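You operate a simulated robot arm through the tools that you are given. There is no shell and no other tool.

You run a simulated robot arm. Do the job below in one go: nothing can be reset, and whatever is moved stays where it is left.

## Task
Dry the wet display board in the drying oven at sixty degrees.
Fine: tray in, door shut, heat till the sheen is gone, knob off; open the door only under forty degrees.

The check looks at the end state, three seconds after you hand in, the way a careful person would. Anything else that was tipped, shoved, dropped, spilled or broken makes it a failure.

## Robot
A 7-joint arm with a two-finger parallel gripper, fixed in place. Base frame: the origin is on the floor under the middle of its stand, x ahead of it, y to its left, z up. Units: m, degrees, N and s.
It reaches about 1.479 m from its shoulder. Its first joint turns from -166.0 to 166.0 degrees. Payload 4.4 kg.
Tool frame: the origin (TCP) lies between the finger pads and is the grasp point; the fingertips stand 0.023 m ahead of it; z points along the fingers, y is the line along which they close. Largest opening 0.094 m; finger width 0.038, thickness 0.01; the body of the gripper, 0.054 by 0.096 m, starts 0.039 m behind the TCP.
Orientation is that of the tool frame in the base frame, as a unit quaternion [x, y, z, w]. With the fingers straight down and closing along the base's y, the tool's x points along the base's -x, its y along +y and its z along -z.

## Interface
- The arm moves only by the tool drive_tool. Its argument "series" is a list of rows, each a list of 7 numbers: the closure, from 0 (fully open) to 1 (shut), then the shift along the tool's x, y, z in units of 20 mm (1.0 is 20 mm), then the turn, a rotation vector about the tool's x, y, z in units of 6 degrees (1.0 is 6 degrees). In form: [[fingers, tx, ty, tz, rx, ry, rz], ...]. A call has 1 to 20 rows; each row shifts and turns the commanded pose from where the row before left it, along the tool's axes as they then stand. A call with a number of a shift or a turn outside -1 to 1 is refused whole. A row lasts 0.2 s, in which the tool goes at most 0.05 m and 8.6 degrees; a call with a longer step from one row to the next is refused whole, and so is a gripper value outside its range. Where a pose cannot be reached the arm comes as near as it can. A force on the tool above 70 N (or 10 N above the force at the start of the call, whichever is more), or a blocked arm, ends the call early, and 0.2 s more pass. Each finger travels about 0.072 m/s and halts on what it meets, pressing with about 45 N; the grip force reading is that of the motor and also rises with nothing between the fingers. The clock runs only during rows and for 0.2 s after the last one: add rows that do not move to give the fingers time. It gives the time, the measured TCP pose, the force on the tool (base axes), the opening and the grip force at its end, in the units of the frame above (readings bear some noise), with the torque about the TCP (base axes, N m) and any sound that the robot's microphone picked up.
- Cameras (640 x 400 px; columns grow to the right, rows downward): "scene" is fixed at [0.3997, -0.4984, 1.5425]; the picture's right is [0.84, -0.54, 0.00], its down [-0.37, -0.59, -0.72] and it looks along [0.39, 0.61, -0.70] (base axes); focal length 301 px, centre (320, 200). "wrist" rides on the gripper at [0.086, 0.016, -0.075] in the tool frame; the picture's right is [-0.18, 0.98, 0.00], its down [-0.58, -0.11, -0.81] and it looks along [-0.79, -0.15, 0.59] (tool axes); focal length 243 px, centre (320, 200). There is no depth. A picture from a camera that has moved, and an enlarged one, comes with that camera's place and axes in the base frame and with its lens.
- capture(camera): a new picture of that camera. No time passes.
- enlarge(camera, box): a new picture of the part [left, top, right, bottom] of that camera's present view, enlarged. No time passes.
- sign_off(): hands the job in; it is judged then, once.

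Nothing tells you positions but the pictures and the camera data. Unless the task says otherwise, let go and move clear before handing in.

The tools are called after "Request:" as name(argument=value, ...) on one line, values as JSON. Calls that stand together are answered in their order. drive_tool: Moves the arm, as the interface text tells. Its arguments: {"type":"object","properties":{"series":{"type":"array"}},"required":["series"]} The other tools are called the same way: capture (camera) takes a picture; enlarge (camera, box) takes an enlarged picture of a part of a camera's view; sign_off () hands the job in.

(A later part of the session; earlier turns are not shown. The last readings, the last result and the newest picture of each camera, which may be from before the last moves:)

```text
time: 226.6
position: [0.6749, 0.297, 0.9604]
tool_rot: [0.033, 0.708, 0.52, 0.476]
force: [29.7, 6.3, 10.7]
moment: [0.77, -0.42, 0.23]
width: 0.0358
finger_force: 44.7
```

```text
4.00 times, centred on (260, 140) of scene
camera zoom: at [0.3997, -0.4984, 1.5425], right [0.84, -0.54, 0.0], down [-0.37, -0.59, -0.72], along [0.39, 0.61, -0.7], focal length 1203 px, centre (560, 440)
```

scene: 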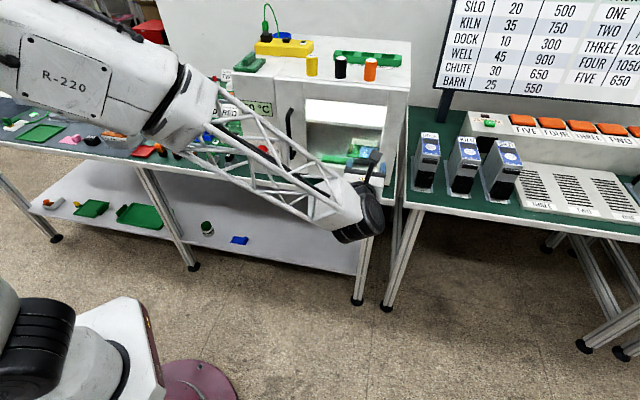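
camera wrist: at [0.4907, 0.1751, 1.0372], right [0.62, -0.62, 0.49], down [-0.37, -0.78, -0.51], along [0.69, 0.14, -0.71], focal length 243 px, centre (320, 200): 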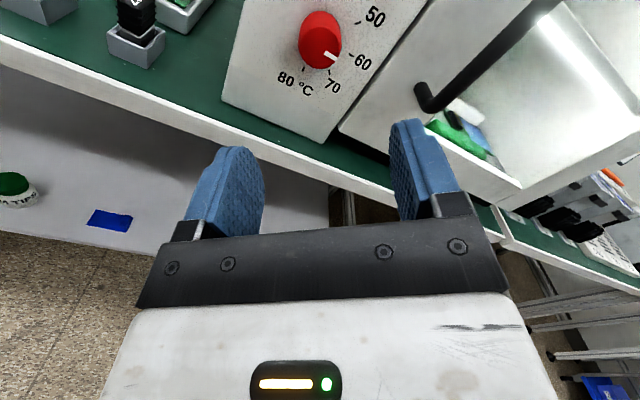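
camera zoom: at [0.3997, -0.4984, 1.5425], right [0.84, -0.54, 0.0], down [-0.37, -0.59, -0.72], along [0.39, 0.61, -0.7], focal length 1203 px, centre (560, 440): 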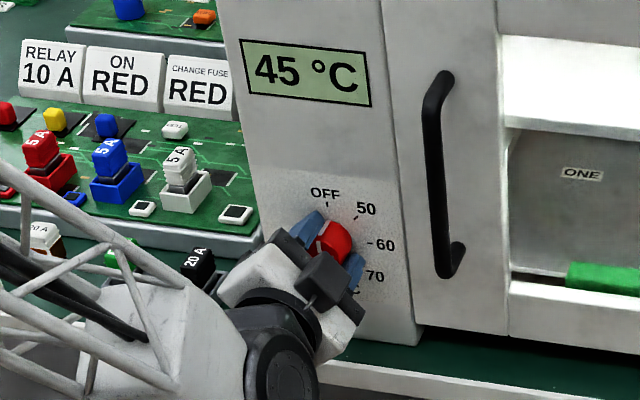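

Turned back by 90° in total. Releasing and backing off to check the mark against OFF.

Request:
drive_tool(series=[[0.5, 0, 0, 0, 0, 0, 0], [0.25, 0, 0, 0, 0, 0, 0], [0.25, 0, 0, 0, 0, 0, 0], [0.25, 0, 0, -0.6, 0, 0, 0], [0.25, 0, 0, -0.9, 0, 0, 0], [0.25, 0, 0, -1, 0, 0, 0], [0.25, 0, 0, -1, 0, 0, 0], [0.25, 0, 0, -1, 0, 0, 0]])

Request:
enlarge(camera="scene", box=[240, 130, 288, 170])

Request:
enlarge(camera="wrist", box=[240, 0, 400, 130])

Request:
enlarge(camera="scene", box=[230, 90, 400, 190])

```text
time: 228.4
position: [0.6094, 0.234, 0.9605]
tool_rot: [0.033, 0.709, 0.52, 0.476]
force: [0.4, -0.2, -0.2]
moment: [0.0, 0.0, 0.0]
width: 0.0705
finger_force: 0.1
```

```text
10.00 times, centred on (264, 150) of scene
camera zoom: at [0.3997, -0.4984, 1.5425], right [0.84, -0.54, 0.0], down [-0.37, -0.59, -0.72], along [0.39, 0.61, -0.7], focal length 3008 px, centre (880, 700)
```

zoom: 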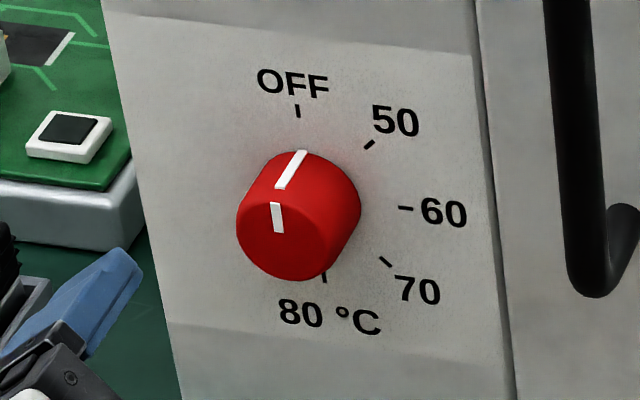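

```text
3.08 times, centred on (320, 65) of wrist
camera zoom: at [0.502, 0.2353, 0.9187], right [-0.34, 0.35, 0.87], down [-0.2, -0.93, 0.29], along [0.92, -0.08, 0.39], focal length 746 px, centre (320, 615)
```

zoom: 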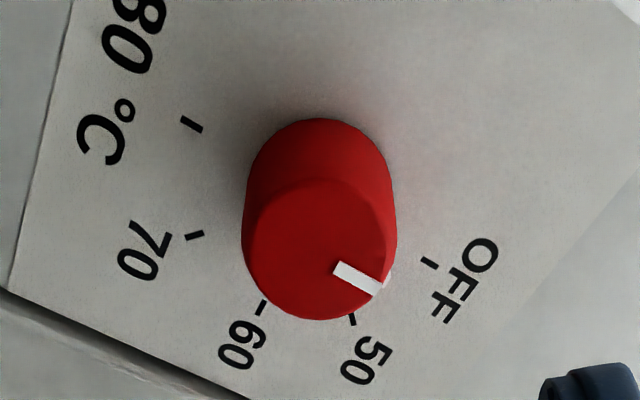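

```text
3.76 times, centred on (315, 140) of scene
camera zoom: at [0.3997, -0.4984, 1.5425], right [0.84, -0.54, 0.0], down [-0.37, -0.59, -0.72], along [0.39, 0.61, -0.7], focal length 1132 px, centre (339, 426)
```

zoom: 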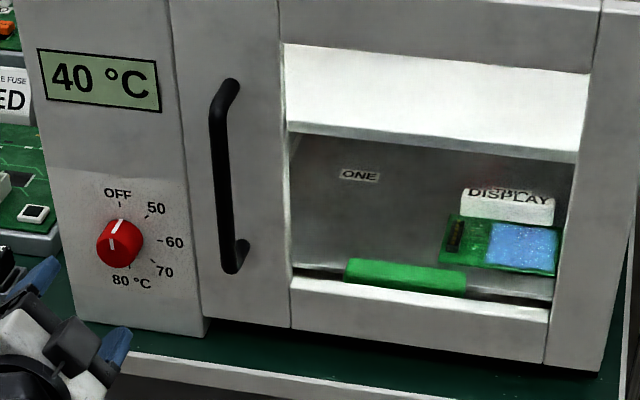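

The knob is exactly at OFF, matching the starting picture, and the display is down to 40 °C. While it cools I'll back off and line up in front of the door handle, without touching the door yet.

Request:
drive_tool(series=[[0.25, 0, 0, -1, 0, 0, 0], [0.25, 0, 0, -1, 0, 0, 0], [0.25, 0, 0, -1, 0, 0, 0], [0.25, 0, 0, -1, 0, 0, 0], [0.25, 0, 0, 0, 0, 0, -0.836], [0.25, 0, 0, 0, 0, 0, -0.836], [0.25, 0, 0, 0, 0, 0, -0.836], [0.25, 0, 0, 0, 0, 0, -0.836], [0.25, 0, 0, 0, 0, 0, -0.836], [0.25, 0, 0, 0, 0, 0, -0.836], [0.25, 0, 0, 0, 0, 0, -0.836], [0.25, 0, 0, 0, 0, 0, -0.836], [0.25, 0, 0, 0, 0, 0, -0.836], [0.25, 0, 0, 0, 0, 0, -0.836], [0.25, 0, 0, 0, 0, 0, 0]])

Request:
drive_tool(series=[[0.25, -0.57, -0.896, 0, 0, 0, 0], [0.25, -0.57, -0.896, 0, 0, 0, 0], [0.25, -0.57, -0.896, 0, 0, 0, 0], [0.25, -0.57, -0.896, 0, 0, 0, 0], [0.25, -0.57, -0.896, 0, 0, 0, 0], [0.25, -0.57, -0.896, 0, 0, 0, 0], [0.25, -0.57, -0.896, 0, 0, 0, 0], [0.25, 0, 0, 0, 0, 0, 0]])

Request:
capture(camera="wrist")

Request:
capture(camera="scene")

Request:
enlarge(camera="scene", box=[230, 90, 400, 190])

```text
time: 231.6
position: [0.5532, 0.1774, 0.9612]
tool_rot: [-0.271, 0.655, 0.27, 0.652]
force: [-0.1, 0.0, 0.6]
moment: [-0.01, -0.02, 0.0]
width: 0.0705
finger_force: 0.2
```

```text
time: 233.4
position: [0.6431, 0.09, 1.0424]
tool_rot: [-0.271, 0.655, 0.27, 0.652]
force: [-0.5, -0.8, 0.2]
moment: [0.0, 0.02, 0.01]
width: 0.0705
finger_force: 0.1
```

```text
taken
camera wrist: at [0.5782, 0.0474, 0.9564], right [-0.69, 0.7, 0.18], down [-0.49, -0.64, 0.59], along [0.53, 0.32, 0.79], focal length 243 px, centre (320, 200)
```

wrist: 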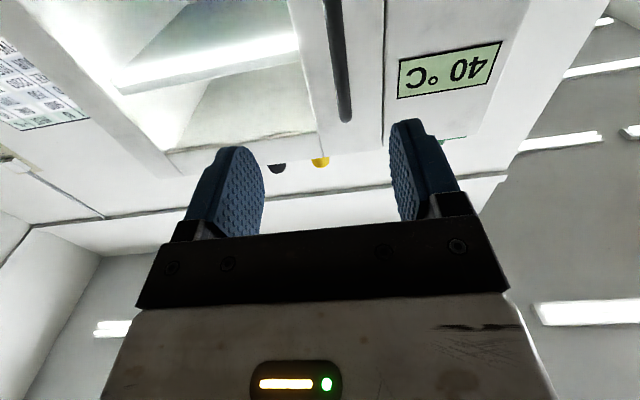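

```text
taken
```

scene: 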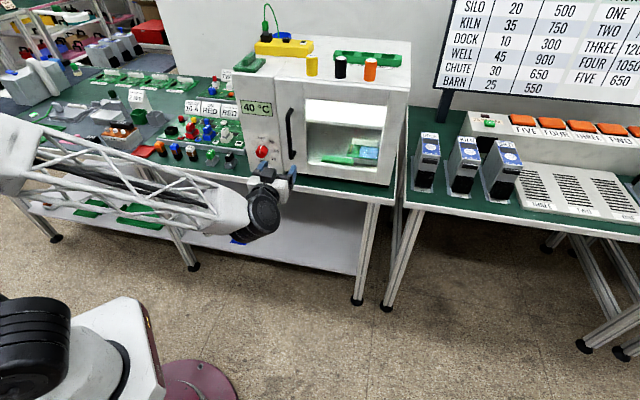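

```text
3.76 times, centred on (315, 140) of scene
camera zoom: at [0.3997, -0.4984, 1.5425], right [0.84, -0.54, 0.0], down [-0.37, -0.59, -0.72], along [0.39, 0.61, -0.7], focal length 1132 px, centre (339, 426)
```

zoom: 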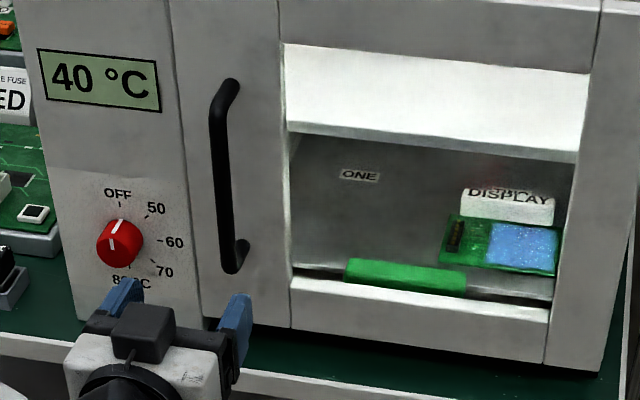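

I'm lined up in front of the handle (bar at about e≈0.379). The display still says 40 °C, so I'll wait until it's clearly lower before touching the door.

Request:
drive_tool(series=[[0.25, 0, 0.6, 0, 0, 0, 0], [0.25, 0, 0, 0, 0, 0, 0], [0.25, 0, 0, 0, 0, 0, 0], [0.25, 0, 0, 0, 0, 0, 0], [0.25, 0, 0, 0, 0, 0, 0], [0.25, 0, 0, 0, 0, 0, 0], [0.25, 0, 0, 0, 0, 0, 0], [0.25, 0, 0, 0, 0, 0, 0], [0.25, 0, 0, 0, 0, 0, 0], [0.25, 0, 0, 0, 0, 0, 0], [0.25, 0, 0, 0, 0, 0, 0], [0.25, 0, 0, 0, 0, 0, 0], [0.25, 0, 0, 0, 0, 0, 0], [0.25, 0, 0, 0, 0, 0, 0], [0.25, 0, 0, 0, 0, 0, 0], [0.25, 0, 0, 0, 0, 0, 0], [0.25, 0, 0, 0, 0, 0, 0], [0.25, 0, 0, 0, 0, 0, 0], [0.25, 0, 0, 0, 0, 0, 0], [0.25, 0, 0, 0, 0, 0, 0]])

Request:
drive_tool(series=[[0.25, 0, 0, 0, 0, 0, 0], [0.25, 0, 0, 0, 0, 0, 0], [0.25, 0, 0, 0, 0, 0, 0], [0.25, 0, 0, 0, 0, 0, 0], [0.25, 0, 0, 0, 0, 0, 0], [0.25, 0, 0, 0, 0, 0, 0], [0.25, 0, 0, 0, 0, 0, 0], [0.25, 0, 0, 0, 0, 0, 0], [0.25, 0, 0, 0, 0, 0, 0], [0.25, 0, 0, 0, 0, 0, 0], [0.25, 0, 0, 0, 0, 0, 0], [0.25, 0, 0, 0, 0, 0, 0], [0.25, 0, 0, 0, 0, 0, 0], [0.25, 0, 0, 0, 0, 0, 0], [0.25, 0, 0, 0, 0, 0, 0], [0.25, 0, 0, 0, 0, 0, 0], [0.25, 0, 0, 0, 0, 0, 0], [0.25, 0, 0, 0, 0, 0, 0], [0.25, 0, 0, 0, 0, 0, 0], [0.25, 0, 0, 0, 0, 0, 0]])

Request:
enlarge(camera="scene", box=[230, 90, 400, 190])

Request:
enlarge(camera="scene", box=[340, 135, 390, 165])

```text
time: 237.6
position: [0.6343, 0.0982, 1.0414]
tool_rot: [-0.271, 0.655, 0.27, 0.652]
force: [-0.4, -0.2, -0.5]
moment: [-0.02, 0.02, 0.02]
width: 0.0704
finger_force: 0.0
```

```text
time: 241.8
position: [0.6334, 0.0978, 1.0415]
tool_rot: [-0.27, 0.655, 0.27, 0.652]
force: [0.2, -0.7, 0.4]
moment: [0.01, -0.01, -0.02]
width: 0.0706
finger_force: 0.0
```

```text
3.76 times, centred on (315, 140) of scene
camera zoom: at [0.3997, -0.4984, 1.5425], right [0.84, -0.54, 0.0], down [-0.37, -0.59, -0.72], along [0.39, 0.61, -0.7], focal length 1132 px, centre (339, 426)
```

zoom: 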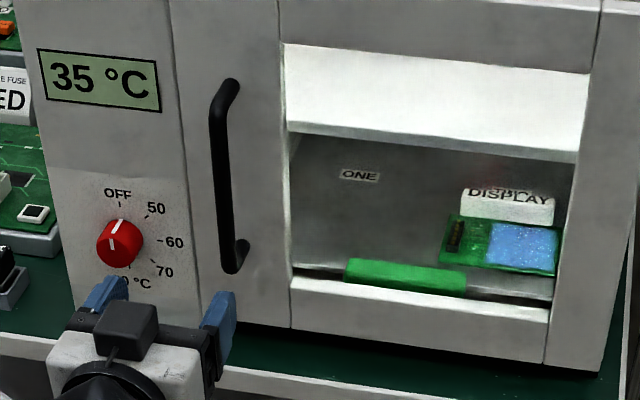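

```text
12.80 times, centred on (365, 150) of scene
camera zoom: at [0.3997, -0.4984, 1.5425], right [0.84, -0.54, 0.0], down [-0.37, -0.59, -0.72], along [0.39, 0.61, -0.7], focal length 3850 px, centre (-256, 840)
```

zoom: 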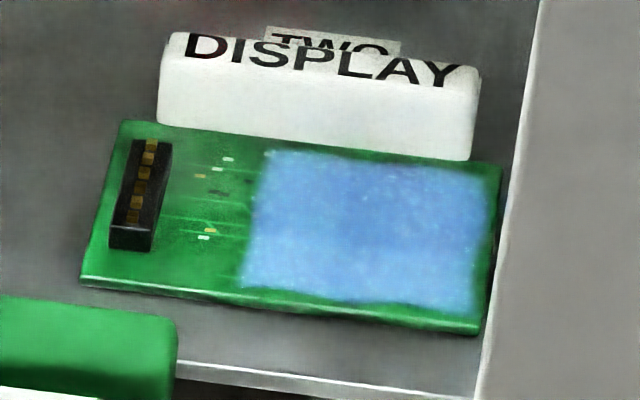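

35 °C shown. For margin I'll wait until it reads 30.

Request:
drive_tool(series=[[0.25, 0, 0, 0, 0, 0, 0], [0.25, 0, 0, 0, 0, 0, 0], [0.25, 0, 0, 0, 0, 0, 0], [0.25, 0, 0, 0, 0, 0, 0], [0.25, 0, 0, 0, 0, 0, 0], [0.25, 0, 0, 0, 0, 0, 0], [0.25, 0, 0, 0, 0, 0, 0], [0.25, 0, 0, 0, 0, 0, 0], [0.25, 0, 0, 0, 0, 0, 0], [0.25, 0, 0, 0, 0, 0, 0], [0.25, 0, 0, 0, 0, 0, 0], [0.25, 0, 0, 0, 0, 0, 0], [0.25, 0, 0, 0, 0, 0, 0], [0.25, 0, 0, 0, 0, 0, 0], [0.25, 0, 0, 0, 0, 0, 0], [0.25, 0, 0, 0, 0, 0, 0], [0.25, 0, 0, 0, 0, 0, 0], [0.25, 0, 0, 0, 0, 0, 0], [0.25, 0, 0, 0, 0, 0, 0], [0.25, 0, 0, 0, 0, 0, 0]])

Request:
drive_tool(series=[[0.25, 0, 0, 0, 0, 0, 0], [0.25, 0, 0, 0, 0, 0, 0], [0.25, 0, 0, 0, 0, 0, 0], [0.25, 0, 0, 0, 0, 0, 0], [0.25, 0, 0, 0, 0, 0, 0], [0.25, 0, 0, 0, 0, 0, 0], [0.25, 0, 0, 0, 0, 0, 0], [0.25, 0, 0, 0, 0, 0, 0], [0.25, 0, 0, 0, 0, 0, 0], [0.25, 0, 0, 0, 0, 0, 0], [0.25, 0, 0, 0, 0, 0, 0], [0.25, 0, 0, 0, 0, 0, 0], [0.25, 0, 0, 0, 0, 0, 0], [0.25, 0, 0, 0, 0, 0, 0], [0.25, 0, 0, 0, 0, 0, 0], [0.25, 0, 0, 0, 0, 0, 0], [0.25, 0, 0, 0, 0, 0, 0], [0.25, 0, 0, 0, 0, 0, 0], [0.25, 0, 0, 0, 0, 0, 0], [0.25, 0, 0, 0, 0, 0, 0]])

Request:
enlarge(camera="scene", box=[230, 90, 400, 190])

Request:
enlarge(camera="wrist", box=[220, 0, 460, 180])

```text
time: 246.0
position: [0.6338, 0.0986, 1.042]
tool_rot: [-0.27, 0.656, 0.27, 0.652]
force: [1.4, -0.4, 0.5]
moment: [-0.01, -0.02, 0.01]
width: 0.0705
finger_force: 0.0
```

```text
time: 250.2
position: [0.6355, 0.0988, 1.0422]
tool_rot: [-0.271, 0.655, 0.27, 0.651]
force: [-0.4, -0.5, -0.3]
moment: [-0.01, -0.01, -0.01]
width: 0.0708
finger_force: 0.0
```

```text
3.76 times, centred on (315, 140) of scene
camera zoom: at [0.3997, -0.4984, 1.5425], right [0.84, -0.54, 0.0], down [-0.37, -0.59, -0.72], along [0.39, 0.61, -0.7], focal length 1132 px, centre (339, 426)
```

zoom: 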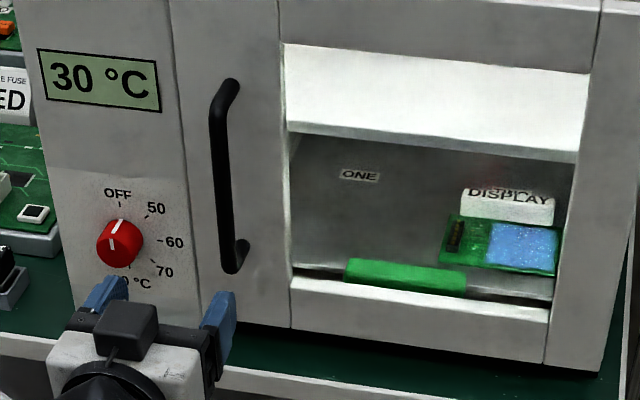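

```text
2.22 times, centred on (340, 90) of wrist
camera zoom: at [0.57, 0.0565, 0.9561], right [-0.69, 0.7, 0.19], down [-0.49, -0.64, 0.59], along [0.53, 0.31, 0.79], focal length 539 px, centre (276, 444)
```

zoom: 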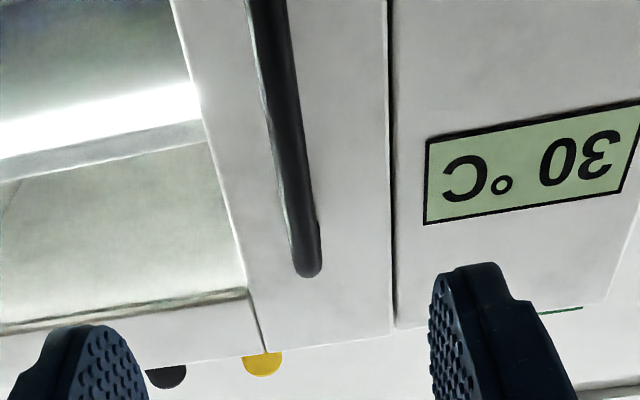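

30 °C — safely under forty. Now gripping the door handle at mid-height.

Request:
drive_tool(series=[[0.25, 0, 0, 1, 0, 0, 0], [0.25, 0, 0, 1, 0, 0, 0], [0.25, 0, 0, 1, 0, 0, 0], [0.25, 0, 0, 1, 0, 0, 0], [0.25, 0, 0, 1, 0, 0, 0], [0.25, 0, 0, 1, 0, 0, 0], [0.25, 0, 0, 0.6, 0, 0, 0], [0.25, 0, 0, 0.5, 0, 0, 0], [0.25, 0, 0, 0.5, 0, 0, 0], [0.25, 0, 0, 0, 0, 0, 0]])

Request:
enlarge(camera="scene", box=[240, 90, 340, 190])

Request:
capture(camera="wrist")

```text
time: 252.4
position: [0.743, 0.2042, 1.0398]
tool_rot: [-0.272, 0.655, 0.271, 0.651]
force: [0.4, 0.1, 0.4]
moment: [0.01, 0.03, 0.02]
width: 0.0705
finger_force: 0.1
```

```text
4.00 times, centred on (290, 140) of scene
camera zoom: at [0.3997, -0.4984, 1.5425], right [0.84, -0.54, 0.0], down [-0.37, -0.59, -0.72], along [0.39, 0.61, -0.7], focal length 1203 px, centre (440, 440)
```

zoom: 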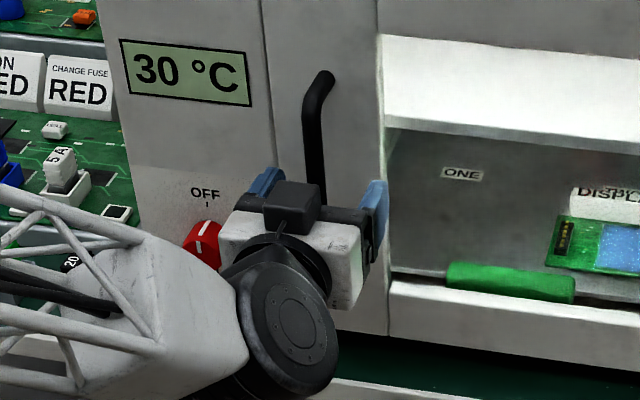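

```text
taken
camera wrist: at [0.6777, 0.1618, 0.9534], right [-0.69, 0.7, 0.19], down [-0.49, -0.64, 0.59], along [0.53, 0.31, 0.79], focal length 243 px, centre (320, 200)
```

wrist: 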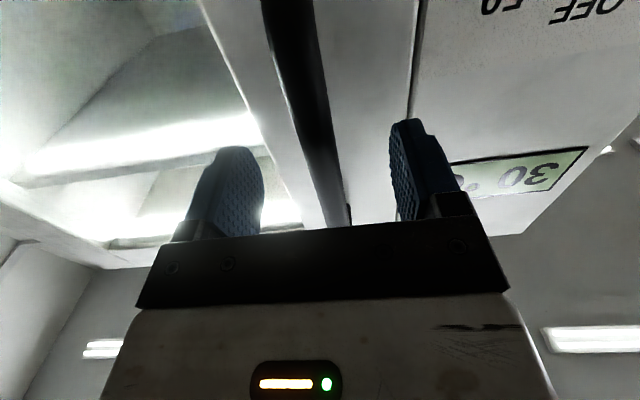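

The bar is between the fingers. Closing on it.

Request:
drive_tool(series=[[0.6, 0, 0, 0, 0, 0, 0], [0.9, 0, 0, 0, 0, 0, 0], [1, 0, 0, 0, 0, 0, 0], [1, 0, 0, 0, 0, 0, 0], [1, 0, 0, 0, 0, 0, 0]])

Request:
capture(camera="wrist")

```text
time: 253.3
position: [0.7394, 0.207, 1.0397]
tool_rot: [-0.273, 0.653, 0.272, 0.652]
force: [-27.1, 3.7, 7.6]
moment: [0.4, -0.34, 0.07]
width: 0.0139
finger_force: 45.1
stopped in row 4: the force on the tool passed its limit at 79 N (the readings are from after the stop); the commanded pose is now the measured one
```

```text
taken
camera wrist: at [0.6757, 0.164, 0.9534], right [-0.7, 0.69, 0.18], down [-0.49, -0.65, 0.58], along [0.52, 0.32, 0.79], focal length 243 px, centre (320, 200)
```

wrist: 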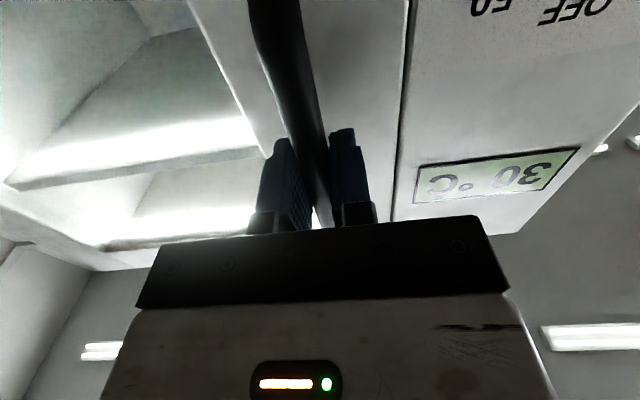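

Handle gripped (14 mm bar). I'll start pulling along the door's arc, turning the tool with it, in small steps.

Request:
drive_tool(series=[[1, 0, -0.02, -0.14, -0.083, 0, 0], [1, 0, -0.04, -0.28, -0.167, 0, 0], [1, 0, -0.04, -0.28, -0.167, 0, 0], [1, 0, -0.04, -0.28, -0.167, 0, 0]])

Request:
enlarge(camera="scene", box=[230, 70, 430, 210])

```text
time: 254.3
position: [0.7284, 0.191, 1.0396]
tool_rot: [-0.293, 0.645, 0.292, 0.642]
force: [-43.1, 27.6, 6.1]
moment: [0.64, -0.57, 0.16]
width: 0.014
finger_force: 44.8
```

```text
2.86 times, centred on (330, 140) of scene
camera zoom: at [0.3997, -0.4984, 1.5425], right [0.84, -0.54, 0.0], down [-0.37, -0.59, -0.72], along [0.39, 0.61, -0.7], focal length 859 px, centre (291, 371)
```

zoom: 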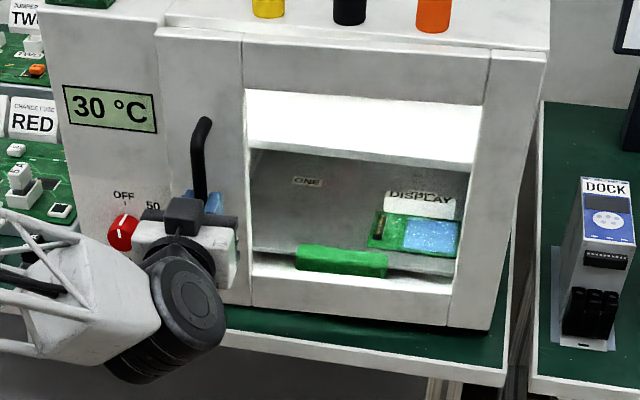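

The door is coming open. A side load shows the hinge is slightly nearer than assumed, so I'll correct the arc and continue.

Request:
drive_tool(series=[[1, 0, 0.05, 0, 0, 0, 0], [1, 0, -0.022, -0.28, -0.167, 0, 0], [1, 0, -0.022, -0.28, -0.167, 0, 0], [1, 0, -0.022, -0.28, -0.167, 0, 0]])

```text
time: 255.3
position: [0.7197, 0.1746, 1.0388]
tool_rot: [-0.308, 0.638, 0.307, 0.635]
force: [20.9, -12.6, 5.0]
moment: [-0.49, 0.04, -0.11]
width: 0.0136
finger_force: 45.2
```

Request:
drive_tool(series=[[1, 0, -0.05, -0.42, -0.25, 0, 0], [1, 0, -0.034, -0.42, -0.25, 0, 0], [1, 0, -0.034, -0.42, -0.25, 0, 0], [1, 0, -0.034, -0.42, -0.25, 0, 0]])

```text
time: 256.0
position: [0.709, 0.1578, 1.0392]
tool_rot: [-0.327, 0.628, 0.327, 0.626]
force: [23.8, -11.1, -5.4]
moment: [-0.34, -0.23, -0.07]
width: 0.0135
finger_force: 45.1
stopped in row 3: the force on the tool passed its limit at 77 N (the readings are from after the stop); the commanded pose is now the measured one
```

Request:
drive_tool(series=[[1, 0, -0.04, 0, 0, 0, 0], [1, 0, -0.035, -0.28, -0.167, 0, 0], [1, 0, -0.035, -0.28, -0.167, 0, 0], [1, 0, -0.035, -0.28, -0.167, 0, 0]])

```text
time: 257.0
position: [0.7045, 0.1422, 1.039]
tool_rot: [-0.343, 0.619, 0.343, 0.617]
force: [32.4, -14.5, -3.9]
moment: [-0.84, 0.17, -0.02]
width: 0.0137
finger_force: 44.8
```

Request:
drive_tool(series=[[1, 0, -0.06, 0, 0, 0, 0], [1, 0, -0.05, -0.28, -0.167, 0, 0], [1, 0, -0.05, -0.28, -0.167, 0, 0], [1, 0, -0.05, -0.28, -0.167, 0, 0], [1, 0, -0.05, -0.28, -0.167, 0, 0]])

Request:
enlarge(camera="scene", box=[230, 70, 430, 210])

```text
time: 258.2
position: [0.6945, 0.1206, 1.0396]
tool_rot: [-0.365, 0.608, 0.365, 0.603]
force: [-33.7, 11.1, -4.7]
moment: [0.48, -0.94, 0.15]
width: 0.0137
finger_force: 44.8
```

```text
2.86 times, centred on (330, 140) of scene
camera zoom: at [0.3997, -0.4984, 1.5425], right [0.84, -0.54, 0.0], down [-0.37, -0.59, -0.72], along [0.39, 0.61, -0.7], focal length 859 px, centre (291, 371)
```

zoom: 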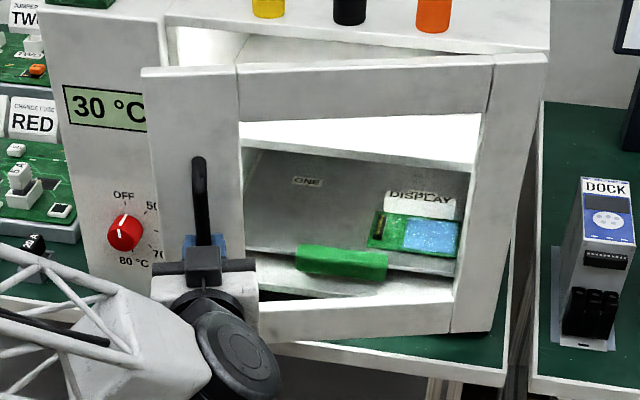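

Request:
drive_tool(series=[[1, 0, 0.035, 0, 0, 0, 0], [1, 0, -0.05, -0.336, -0.2, 0, 0], [1, 0, -0.05, -0.336, -0.2, 0, 0], [1, 0, -0.05, -0.336, -0.2, 0, 0], [1, 0, -0.05, -0.336, -0.2, 0, 0]])

```text
time: 259.4
position: [0.6871, 0.0949, 1.0396]
tool_rot: [-0.391, 0.591, 0.391, 0.587]
force: [-23.7, 5.8, -22.1]
moment: [0.09, -0.72, 0.09]
width: 0.014
finger_force: 44.9
```

Request:
drive_tool(series=[[1, 0, 0.0, 0, 0, 0, 0], [1, 0, -0.05, -0.336, -0.2, 0, 0], [1, 0, -0.05, -0.336, -0.2, 0, 0], [1, 0, -0.05, -0.336, -0.2, 0, 0], [1, 0, -0.05, -0.336, -0.2, 0, 0], [1, 0, -0.05, -0.336, -0.2, 0, 0]])

```text
time: 260.8
position: [0.6803, 0.0602, 1.0397]
tool_rot: [-0.42, 0.57, 0.419, 0.569]
force: [28.4, -2.7, -37.8]
moment: [-0.43, -0.61, -0.03]
width: 0.0139
finger_force: 45.5
```

Request:
drive_tool(series=[[1, 0.04, -0.03, 0, 0, 0, 0], [1, 0, -0.05, -0.336, -0.2, 0, 0], [1, 0, -0.05, -0.336, -0.2, 0, 0], [1, 0, -0.05, -0.336, -0.2, 0, 0], [1, 0, -0.05, -0.336, -0.2, 0, 0], [1, 0, -0.05, -0.336, -0.2, 0, 0]])

Request:
capture(camera="scene")

```text
time: 262.2
position: [0.6765, 0.0265, 1.0404]
tool_rot: [-0.449, 0.548, 0.448, 0.545]
force: [46.3, -1.9, 2.0]
moment: [0.94, -0.36, -0.06]
width: 0.0138
finger_force: 45.8
```

```text
taken
```

scene: 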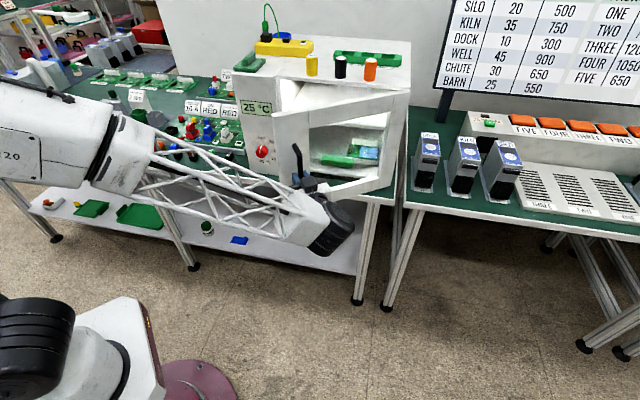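

The door is about 34° open and the oven shows 25 °C. I'll let go of the handle, back off, and then push the door further open from the inside with the fingertips.

Request:
drive_tool(series=[[0.8, 0, -0.04, 0, 0, 0, 0], [0.5, 0, 0, 0, 0, 0, 0], [0.4, 0, 0, 0, 0, 0, 0], [0.4, 0, 0, 0, 0, 0, 0], [0.4, 0, 0, -0.5, 0, 0, 0], [0.4, 0, 0, -0.8, 0, 0, 0], [0.4, 0, 0, -1, 0, 0, 0], [0.4, 0, 0, -1, 0, 0, 0], [0.4, 0, 0, -1, 0, 0, 0], [0.4, 0, 0, -1, 0, 0, 0], [0.4, 0, 0, 0, 0, 0, 0]])

Request:
enlarge(camera="scene", box=[220, 50, 430, 230])

Request:
enlarge(camera="scene", box=[340, 135, 390, 165])

```text
time: 264.6
position: [0.6566, -0.0772, 1.0397]
tool_rot: [-0.45, 0.546, 0.45, 0.545]
force: [-0.3, -0.6, -1.4]
moment: [0.0, 0.0, -0.02]
width: 0.0563
finger_force: 0.1
```

```text
2.22 times, centred on (325, 140) of scene
camera zoom: at [0.3997, -0.4984, 1.5425], right [0.84, -0.54, 0.0], down [-0.37, -0.59, -0.72], along [0.39, 0.61, -0.7], focal length 668 px, centre (309, 333)
```

zoom: 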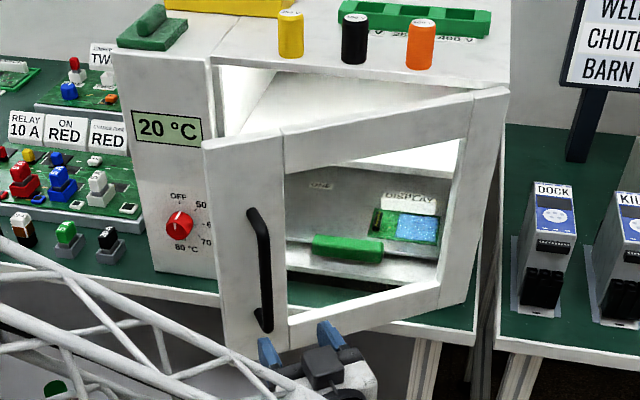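

```text
12.80 times, centred on (365, 150) of scene
camera zoom: at [0.3997, -0.4984, 1.5425], right [0.84, -0.54, 0.0], down [-0.37, -0.59, -0.72], along [0.39, 0.61, -0.7], focal length 3850 px, centre (-256, 840)
```

zoom: 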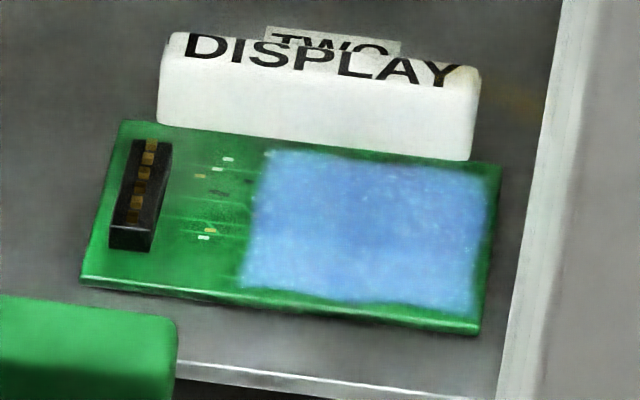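

The door is free-standing at about 34° and the oven reads 20 °C. I'll rise, turn the tool fingers-down, and go over the door's top to its inner side.

Request:
drive_tool(series=[[1, -1, 0, -0.3, 0, 0, 0], [1, -1, 0, -0.3, 0, 0, 0], [1, -1, 0, 0, 0, 0, 0], [1, -1, 0, 0, 0, 0, 0], [1, -1, 0, 0, 0, 0, 0], [1, -1, 0, 0, 0, 0, 0], [1, -1, 0, 0, 0, 0, 0], [1, -1, 0, 0, 0, 0, 0], [1, -1, 0, 0, 0, 0, 0], [1, -1, 0, 0, 0, 0, 0], [1, -1, 0, 0, 0, 0, 0], [1, -1, 0, 0, 0, 0, 0], [1, -1, 0, 0, 0, 0, 0], [1, -1, 0, 0, 0, 0, 0], [1, -0.5, 0, 0, 0, 0, 0], [1, 0, 0, 0, 0, 0, 0]])

Request:
drive_tool(series=[[1, 0, 0, 0, 0, 1, 0], [1, 0, 0, 0, 0, 1, 0], [1, 0, 0, 0, 0, 1, 0], [1, 0, 0, 0, 0, 1, 0], [1, 0, 0, 0, 0, 1, 0], [1, 0, 0, 0, 0, 1, 0], [1, 0, 0, 0, 0, 1, 0], [1, 0, 0, 0, 0, 1, 0], [1, 0, 0, 0, 0, 1, 0], [1, 0, 0, 0, 0, 1, 0], [1, 0, 0, 0, 0, 1, 0], [1, 0, 0, 0, 0, 1, 0], [1, 0, 0, 0, 0, 1, 0], [1, 0, 0, 0, 0, 1, 0], [1, 0, 0, 0, 0, 1, 0], [1, 0, 0, 0, 0, 0, 0]])

Request:
capture(camera="wrist")

Request:
capture(camera="scene")

```text
time: 268.0
position: [0.6558, -0.0867, 1.3305]
tool_rot: [-0.449, 0.547, 0.45, 0.544]
force: [0.4, 0.8, 0.1]
moment: [0.06, 0.04, 0.0]
width: 0.0001
finger_force: 42.6
```

```text
time: 271.4
position: [0.6572, -0.0875, 1.33]
tool_rot: [-0.635, 0.773, -0.001, -0.003]
force: [0.2, -0.1, 0.6]
moment: [0.0, -0.01, -0.01]
width: 0.0
finger_force: 42.3
```

```text
taken
camera wrist: at [0.6235, -0.1699, 1.4052], right [-0.93, 0.37, 0.0], down [0.22, 0.55, 0.8], along [0.3, 0.75, -0.6], focal length 243 px, centre (320, 200)
```

wrist: 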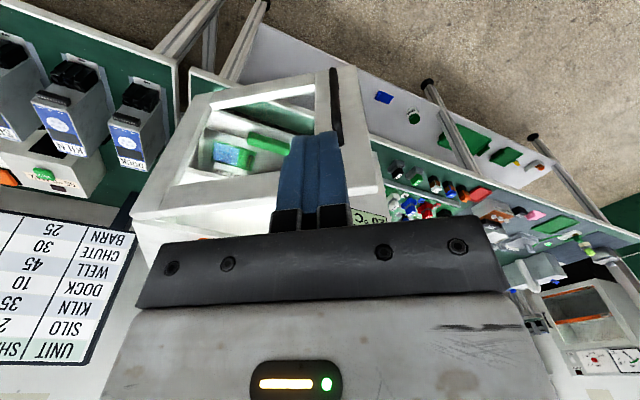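

```text
taken
```

scene: 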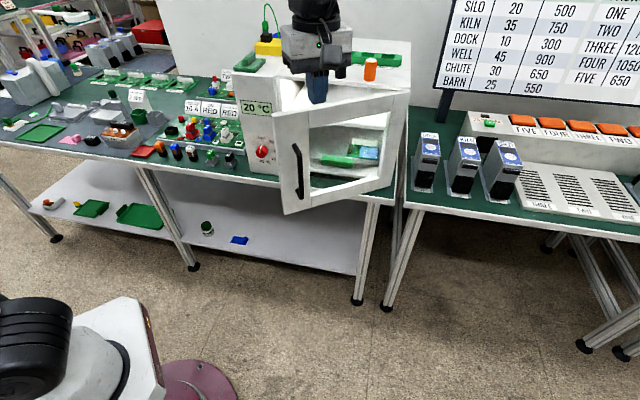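

Now moving over the door to the inside gap and lowering the closed fingertips between door and oven.

Request:
drive_tool(series=[[1, -0.94, -0.21, 0, 0, 0, 0], [1, -0.94, -0.21, 0, 0, 0, 0], [1, -0.94, -0.21, 0, 0, 0, 0], [1, -0.94, -0.21, 0, 0, 0, 0], [1, -0.94, -0.21, 0, 0, 0, 0], [1, -0.94, -0.21, 0, 0, 0, 0], [1, -0.94, -0.21, 0, 0, 0, 0], [1, -0.94, -0.21, 0, 0, 0, 0], [1, -0.94, -0.21, 0, 0, 0, 0], [1, -0.94, -0.21, 0, 0, 0, 0], [1, -0.94, -0.21, 0, 0, 0, 0], [1, 0, 0, 0, 0, 0, 0]])

Request:
capture(camera="wrist")

Request:
enlarge(camera="scene", box=[230, 20, 420, 180])

```text
time: 274.0
position: [0.7406, 0.1068, 1.3292]
tool_rot: [-0.635, 0.772, 0.001, -0.003]
force: [-0.6, 0.2, 0.4]
moment: [0.03, 0.01, -0.03]
width: 0.0
finger_force: 42.8
```

```text
taken
camera wrist: at [0.708, 0.0245, 1.4048], right [-0.93, 0.37, 0.0], down [0.22, 0.55, 0.8], along [0.3, 0.75, -0.59], focal length 243 px, centre (320, 200)
```

wrist: 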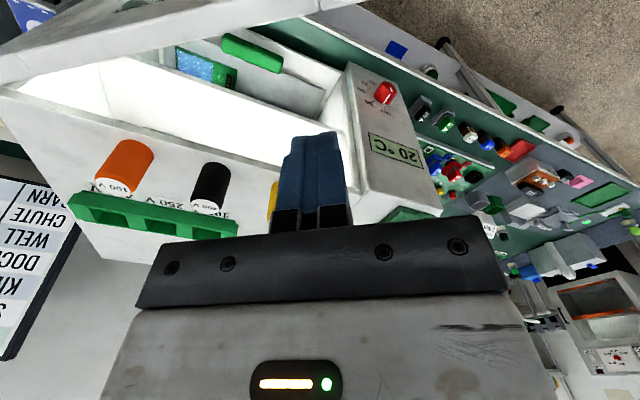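

```text
2.50 times, centred on (325, 100) of scene
camera zoom: at [0.3997, -0.4984, 1.5425], right [0.84, -0.54, 0.0], down [-0.37, -0.59, -0.72], along [0.39, 0.61, -0.7], focal length 752 px, centre (308, 450)
```

zoom: 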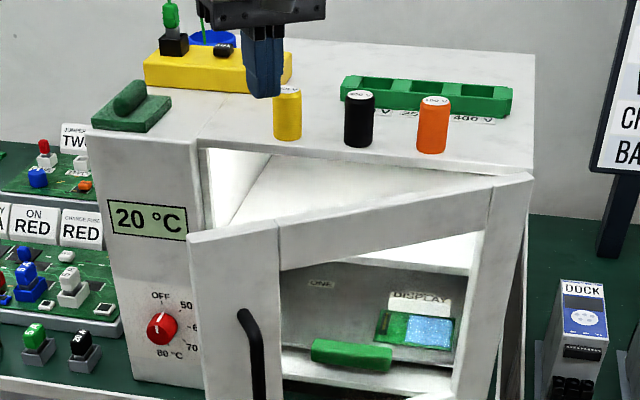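

From here the wrist camera sees the board directly, without glass. Let me check it closely.

Request:
enlarge(camera="wrist", box=[165, 35, 255, 100])

Request:
enlarge(camera="wrist", box=[0, 0, 400, 230])

```text
6.15 times, centred on (210, 68) of wrist
camera zoom: at [0.708, 0.0245, 1.4048], right [-0.93, 0.37, 0.0], down [0.22, 0.55, 0.8], along [0.3, 0.75, -0.59], focal length 1493 px, centre (997, 1015)
```

zoom: 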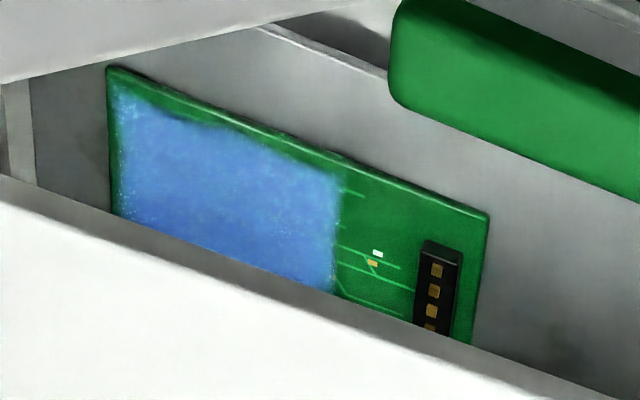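

```text
1.60 times, centred on (200, 115) of wrist
camera zoom: at [0.708, 0.0245, 1.4048], right [-0.93, 0.37, 0.0], down [0.22, 0.55, 0.8], along [0.3, 0.75, -0.59], focal length 388 px, centre (512, 336)
```

zoom: 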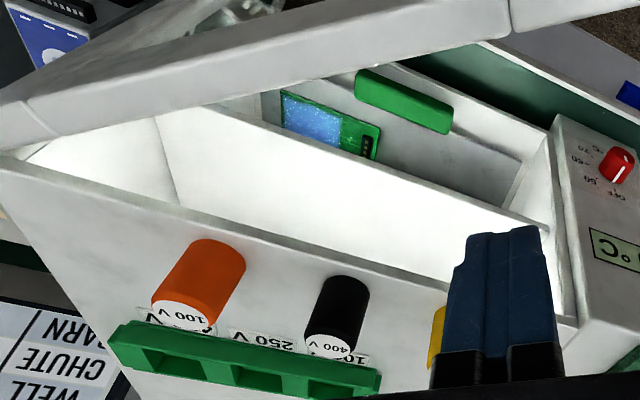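

The board's drops are gone and the remaining area is matte, seen directly. Now I'll shift over the stile, lower the fingertips inside the door, and push it open.

Request:
drive_tool(series=[[1, 0, 0.833, 0, 0, 0, 0], [1, 0, 0.833, 0, 0, 0, 0], [1, 0, 0.833, 0, 0, 0, 0], [1, 0, 0, 0.958, 0, 0, 0], [1, 0, 0, 0.958, 0, 0, 0], [1, 0, 0, 0.958, 0, 0, 0], [1, 0, 0, 0.958, 0, 0, 0], [1, 0, 0, 0.958, 0, 0, 0], [1, 0, 0, 0.958, 0, 0, 0], [1, 0, 0, 0.958, 0, 0, 0], [1, 0, 0, 0, 0, 0, 0]])

Request:
capture(camera="wrist")

Request:
enlarge(camera="scene", box=[230, 20, 420, 180])

```text
time: 276.4
position: [0.691, 0.1153, 1.1941]
tool_rot: [-0.636, 0.772, 0.001, -0.002]
force: [0.2, 0.3, -0.2]
moment: [0.04, 0.01, -0.01]
width: 0.0
finger_force: 42.1
```

```text
taken
camera wrist: at [0.6585, 0.0335, 1.2687], right [-0.93, 0.37, 0.0], down [0.22, 0.55, 0.8], along [0.3, 0.75, -0.59], focal length 243 px, centre (320, 200)
```

wrist: 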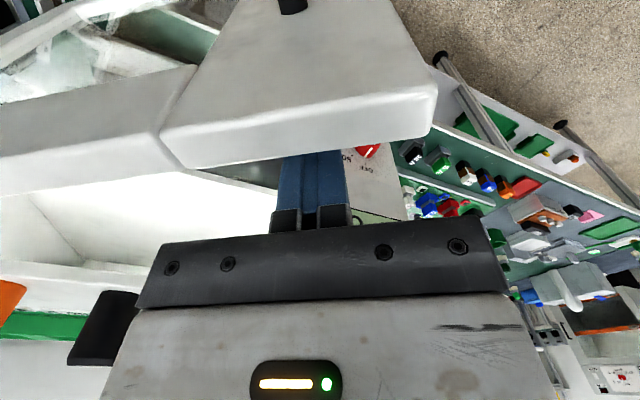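

```text
2.50 times, centred on (325, 100) of scene
camera zoom: at [0.3997, -0.4984, 1.5425], right [0.84, -0.54, 0.0], down [-0.37, -0.59, -0.72], along [0.39, 0.61, -0.7], focal length 752 px, centre (308, 450)
```

zoom: 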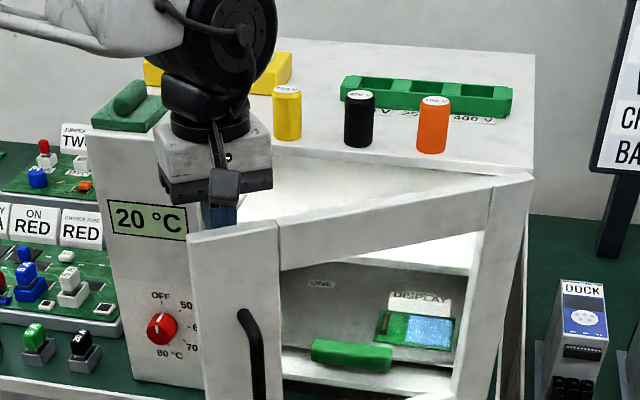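

The fingertips are behind the stile. Pushing the door further open along its arc.

Request:
drive_tool(series=[[1, 0.385, 0, 0, 0, 0, 0], [1, 0.385, 0, 0, 0, 0, 0], [1, 0.6, -0.008, 0, 0, 0, 0], [1, 0.715, -0.008, 0, 0, 0, 0], [1, 0.715, -0.008, 0, 0, 0, 0], [1, 0.715, -0.008, 0, 0, 0, 0], [1, 0.715, -0.008, 0, 0, 0, 0], [1, 0.715, -0.008, 0, 0, 0, 0], [1, 0.654, -0.19, 0, 0, 0, 0], [1, 0.654, -0.19, 0, 0, 0, 0], [1, 0.654, -0.19, 0, 0, 0, 0], [1, 0.654, -0.19, 0, 0, 0, 0], [1, 0.654, -0.19, 0, 0, 0, 0], [1, 0.654, -0.19, 0, 0, 0, 0]])

Request:
capture(camera="wrist")

Request:
capture(camera="scene")

```text
time: 279.4
position: [0.6802, -0.0636, 1.1941]
tool_rot: [-0.636, 0.772, 0.0, -0.001]
force: [0.0, -0.5, 1.7]
moment: [-0.01, 0.03, 0.03]
width: 0.0003
finger_force: 42.5
```

```text
taken
camera wrist: at [0.6483, -0.1464, 1.2689], right [-0.93, 0.37, 0.0], down [0.22, 0.55, 0.8], along [0.3, 0.75, -0.59], focal length 243 px, centre (320, 200)
```

wrist: 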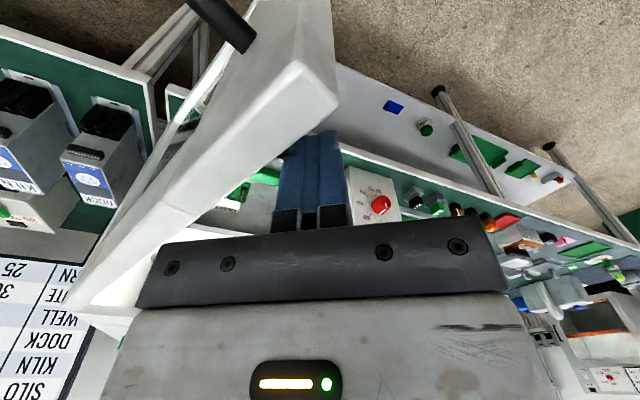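

```text
taken
```

scene: 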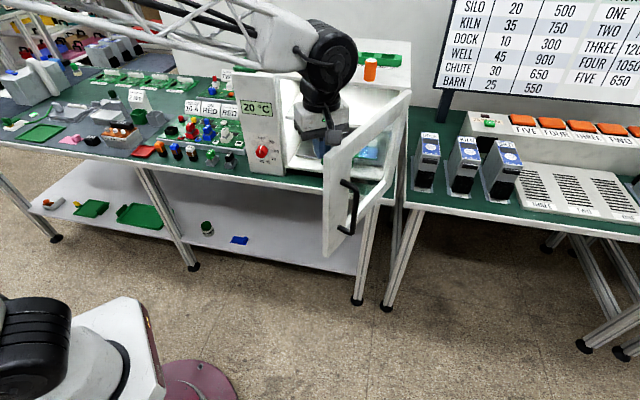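

Request:
drive_tool(series=[[1, 0.595, -0.36, 0, 0, 0, 0], [1, 0.595, -0.36, 0, 0, 0, 0], [1, 0.595, -0.36, 0, 0, 0, 0], [1, 0.595, -0.36, 0, 0, 0, 0], [1, 0.595, -0.36, 0, 0, 0, 0], [1, 0.595, -0.36, 0, 0, 0, 0], [1, 0.476, -0.482, 0, 0, 0, 0], [1, 0.476, -0.482, 0, 0, 0, 0], [1, 0.476, -0.482, 0, 0, 0, 0], [1, 0.476, -0.482, 0, 0, 0, 0], [1, 0.476, -0.482, 0, 0, 0, 0], [1, 0.277, -0.39, 0, 0, 0, 0], [1, 0.277, -0.39, 0, 0, 0, 0], [1, 0, 0, 0, 0, 0, 0]])

Request:
capture(camera="wrist")

Request:
capture(camera="scene")

```text
time: 282.4
position: [0.7612, -0.2106, 1.1958]
tool_rot: [-0.636, 0.772, 0.0, -0.002]
force: [-0.1, -0.2, 0.4]
moment: [0.0, 0.0, 0.0]
width: 0.0
finger_force: 42.5
```

```text
taken
camera wrist: at [0.7284, -0.2932, 1.2713], right [-0.93, 0.37, 0.0], down [0.22, 0.55, 0.8], along [0.3, 0.75, -0.59], focal length 243 px, centre (320, 200)
```

wrist: 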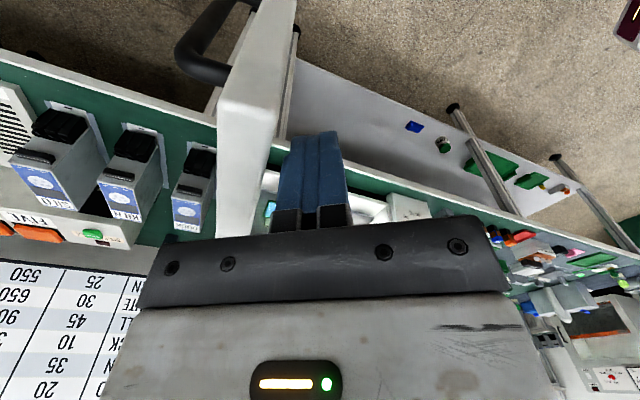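

```text
taken
```

scene: 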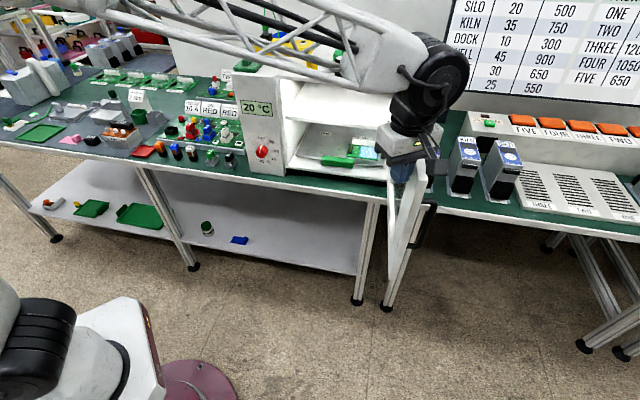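

The door stands about 95° open. I'll move the fingers off it, rise, and inspect everything.

Request:
drive_tool(series=[[1, -0.37, 0.55, 0, 0, 0, 0], [1, -0.37, 0.55, 0, 0, 0, 0], [1, -0.37, 0.55, 0, 0, 0, 0], [1, 0, 0, -1, 0, 0, 0], [1, 0, 0, -1, 0, 0, 0], [1, 0, 0, -1, 0, 0, 0], [1, 0, 0, -1, 0, 0, 0], [1, 0, 0, -1, 0, 0, 0], [1, 0, 0, -1, 0, 0, 0], [1, 0.3, 0.8, 0, 0, 0, 0], [1, 0.3, 0.8, 0, 0, 0, 0], [1, 0.3, 0.8, 0, 0, 0, 0], [1, 0.3, 0.8, 0, 0, 0, 0], [1, 0.3, 0.8, 0, 0, 0, 0], [0.5, 0, 0, 0, 0, 0, 0]])

Request:
capture(camera="scene")

Request:
enlarge(camera="scene", box=[220, 60, 450, 290])

Request:
enlarge(camera="scene", box=[340, 135, 390, 165])

Request:
capture(camera="wrist")

```text
time: 285.6
position: [0.6474, -0.1942, 1.3155]
tool_rot: [-0.636, 0.772, 0.0, -0.002]
force: [-0.3, 0.2, -0.3]
moment: [-0.02, 0.01, 0.03]
width: 0.047
finger_force: 0.1
```

```text
taken
```

scene: 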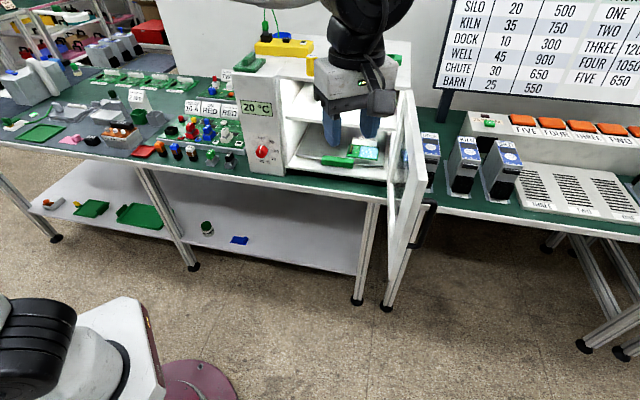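

```text
1.74 times, centred on (335, 175) of scene
camera zoom: at [0.3997, -0.4984, 1.5425], right [0.84, -0.54, 0.0], down [-0.37, -0.59, -0.72], along [0.39, 0.61, -0.7], focal length 523 px, centre (294, 244)
```

zoom: 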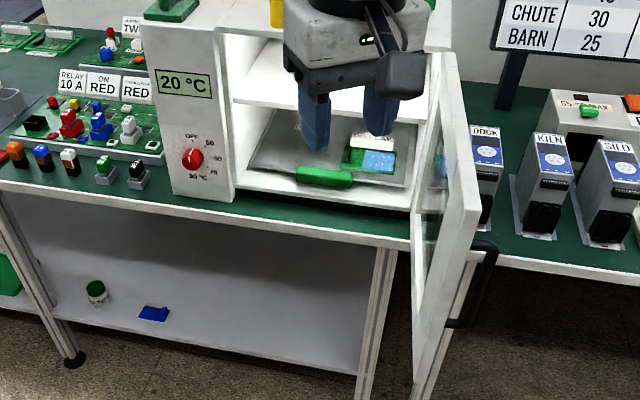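

```text
12.80 times, centred on (365, 150) of scene
camera zoom: at [0.3997, -0.4984, 1.5425], right [0.84, -0.54, 0.0], down [-0.37, -0.59, -0.72], along [0.39, 0.61, -0.7], focal length 3850 px, centre (-256, 840)
```

zoom: 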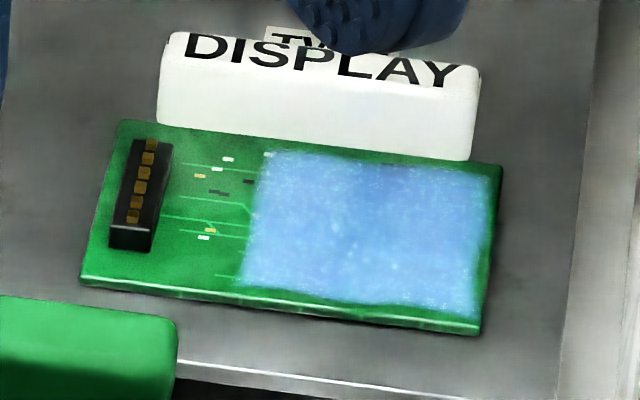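

```text
taken
camera wrist: at [0.6152, -0.2771, 1.3913], right [-0.93, 0.37, 0.0], down [0.22, 0.55, 0.8], along [0.3, 0.75, -0.59], focal length 243 px, centre (320, 200)
```

wrist: 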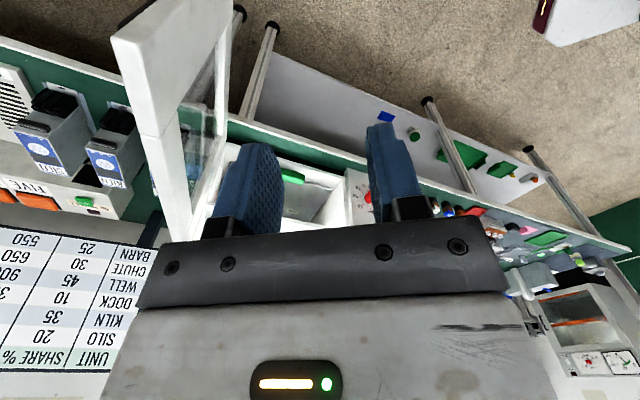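

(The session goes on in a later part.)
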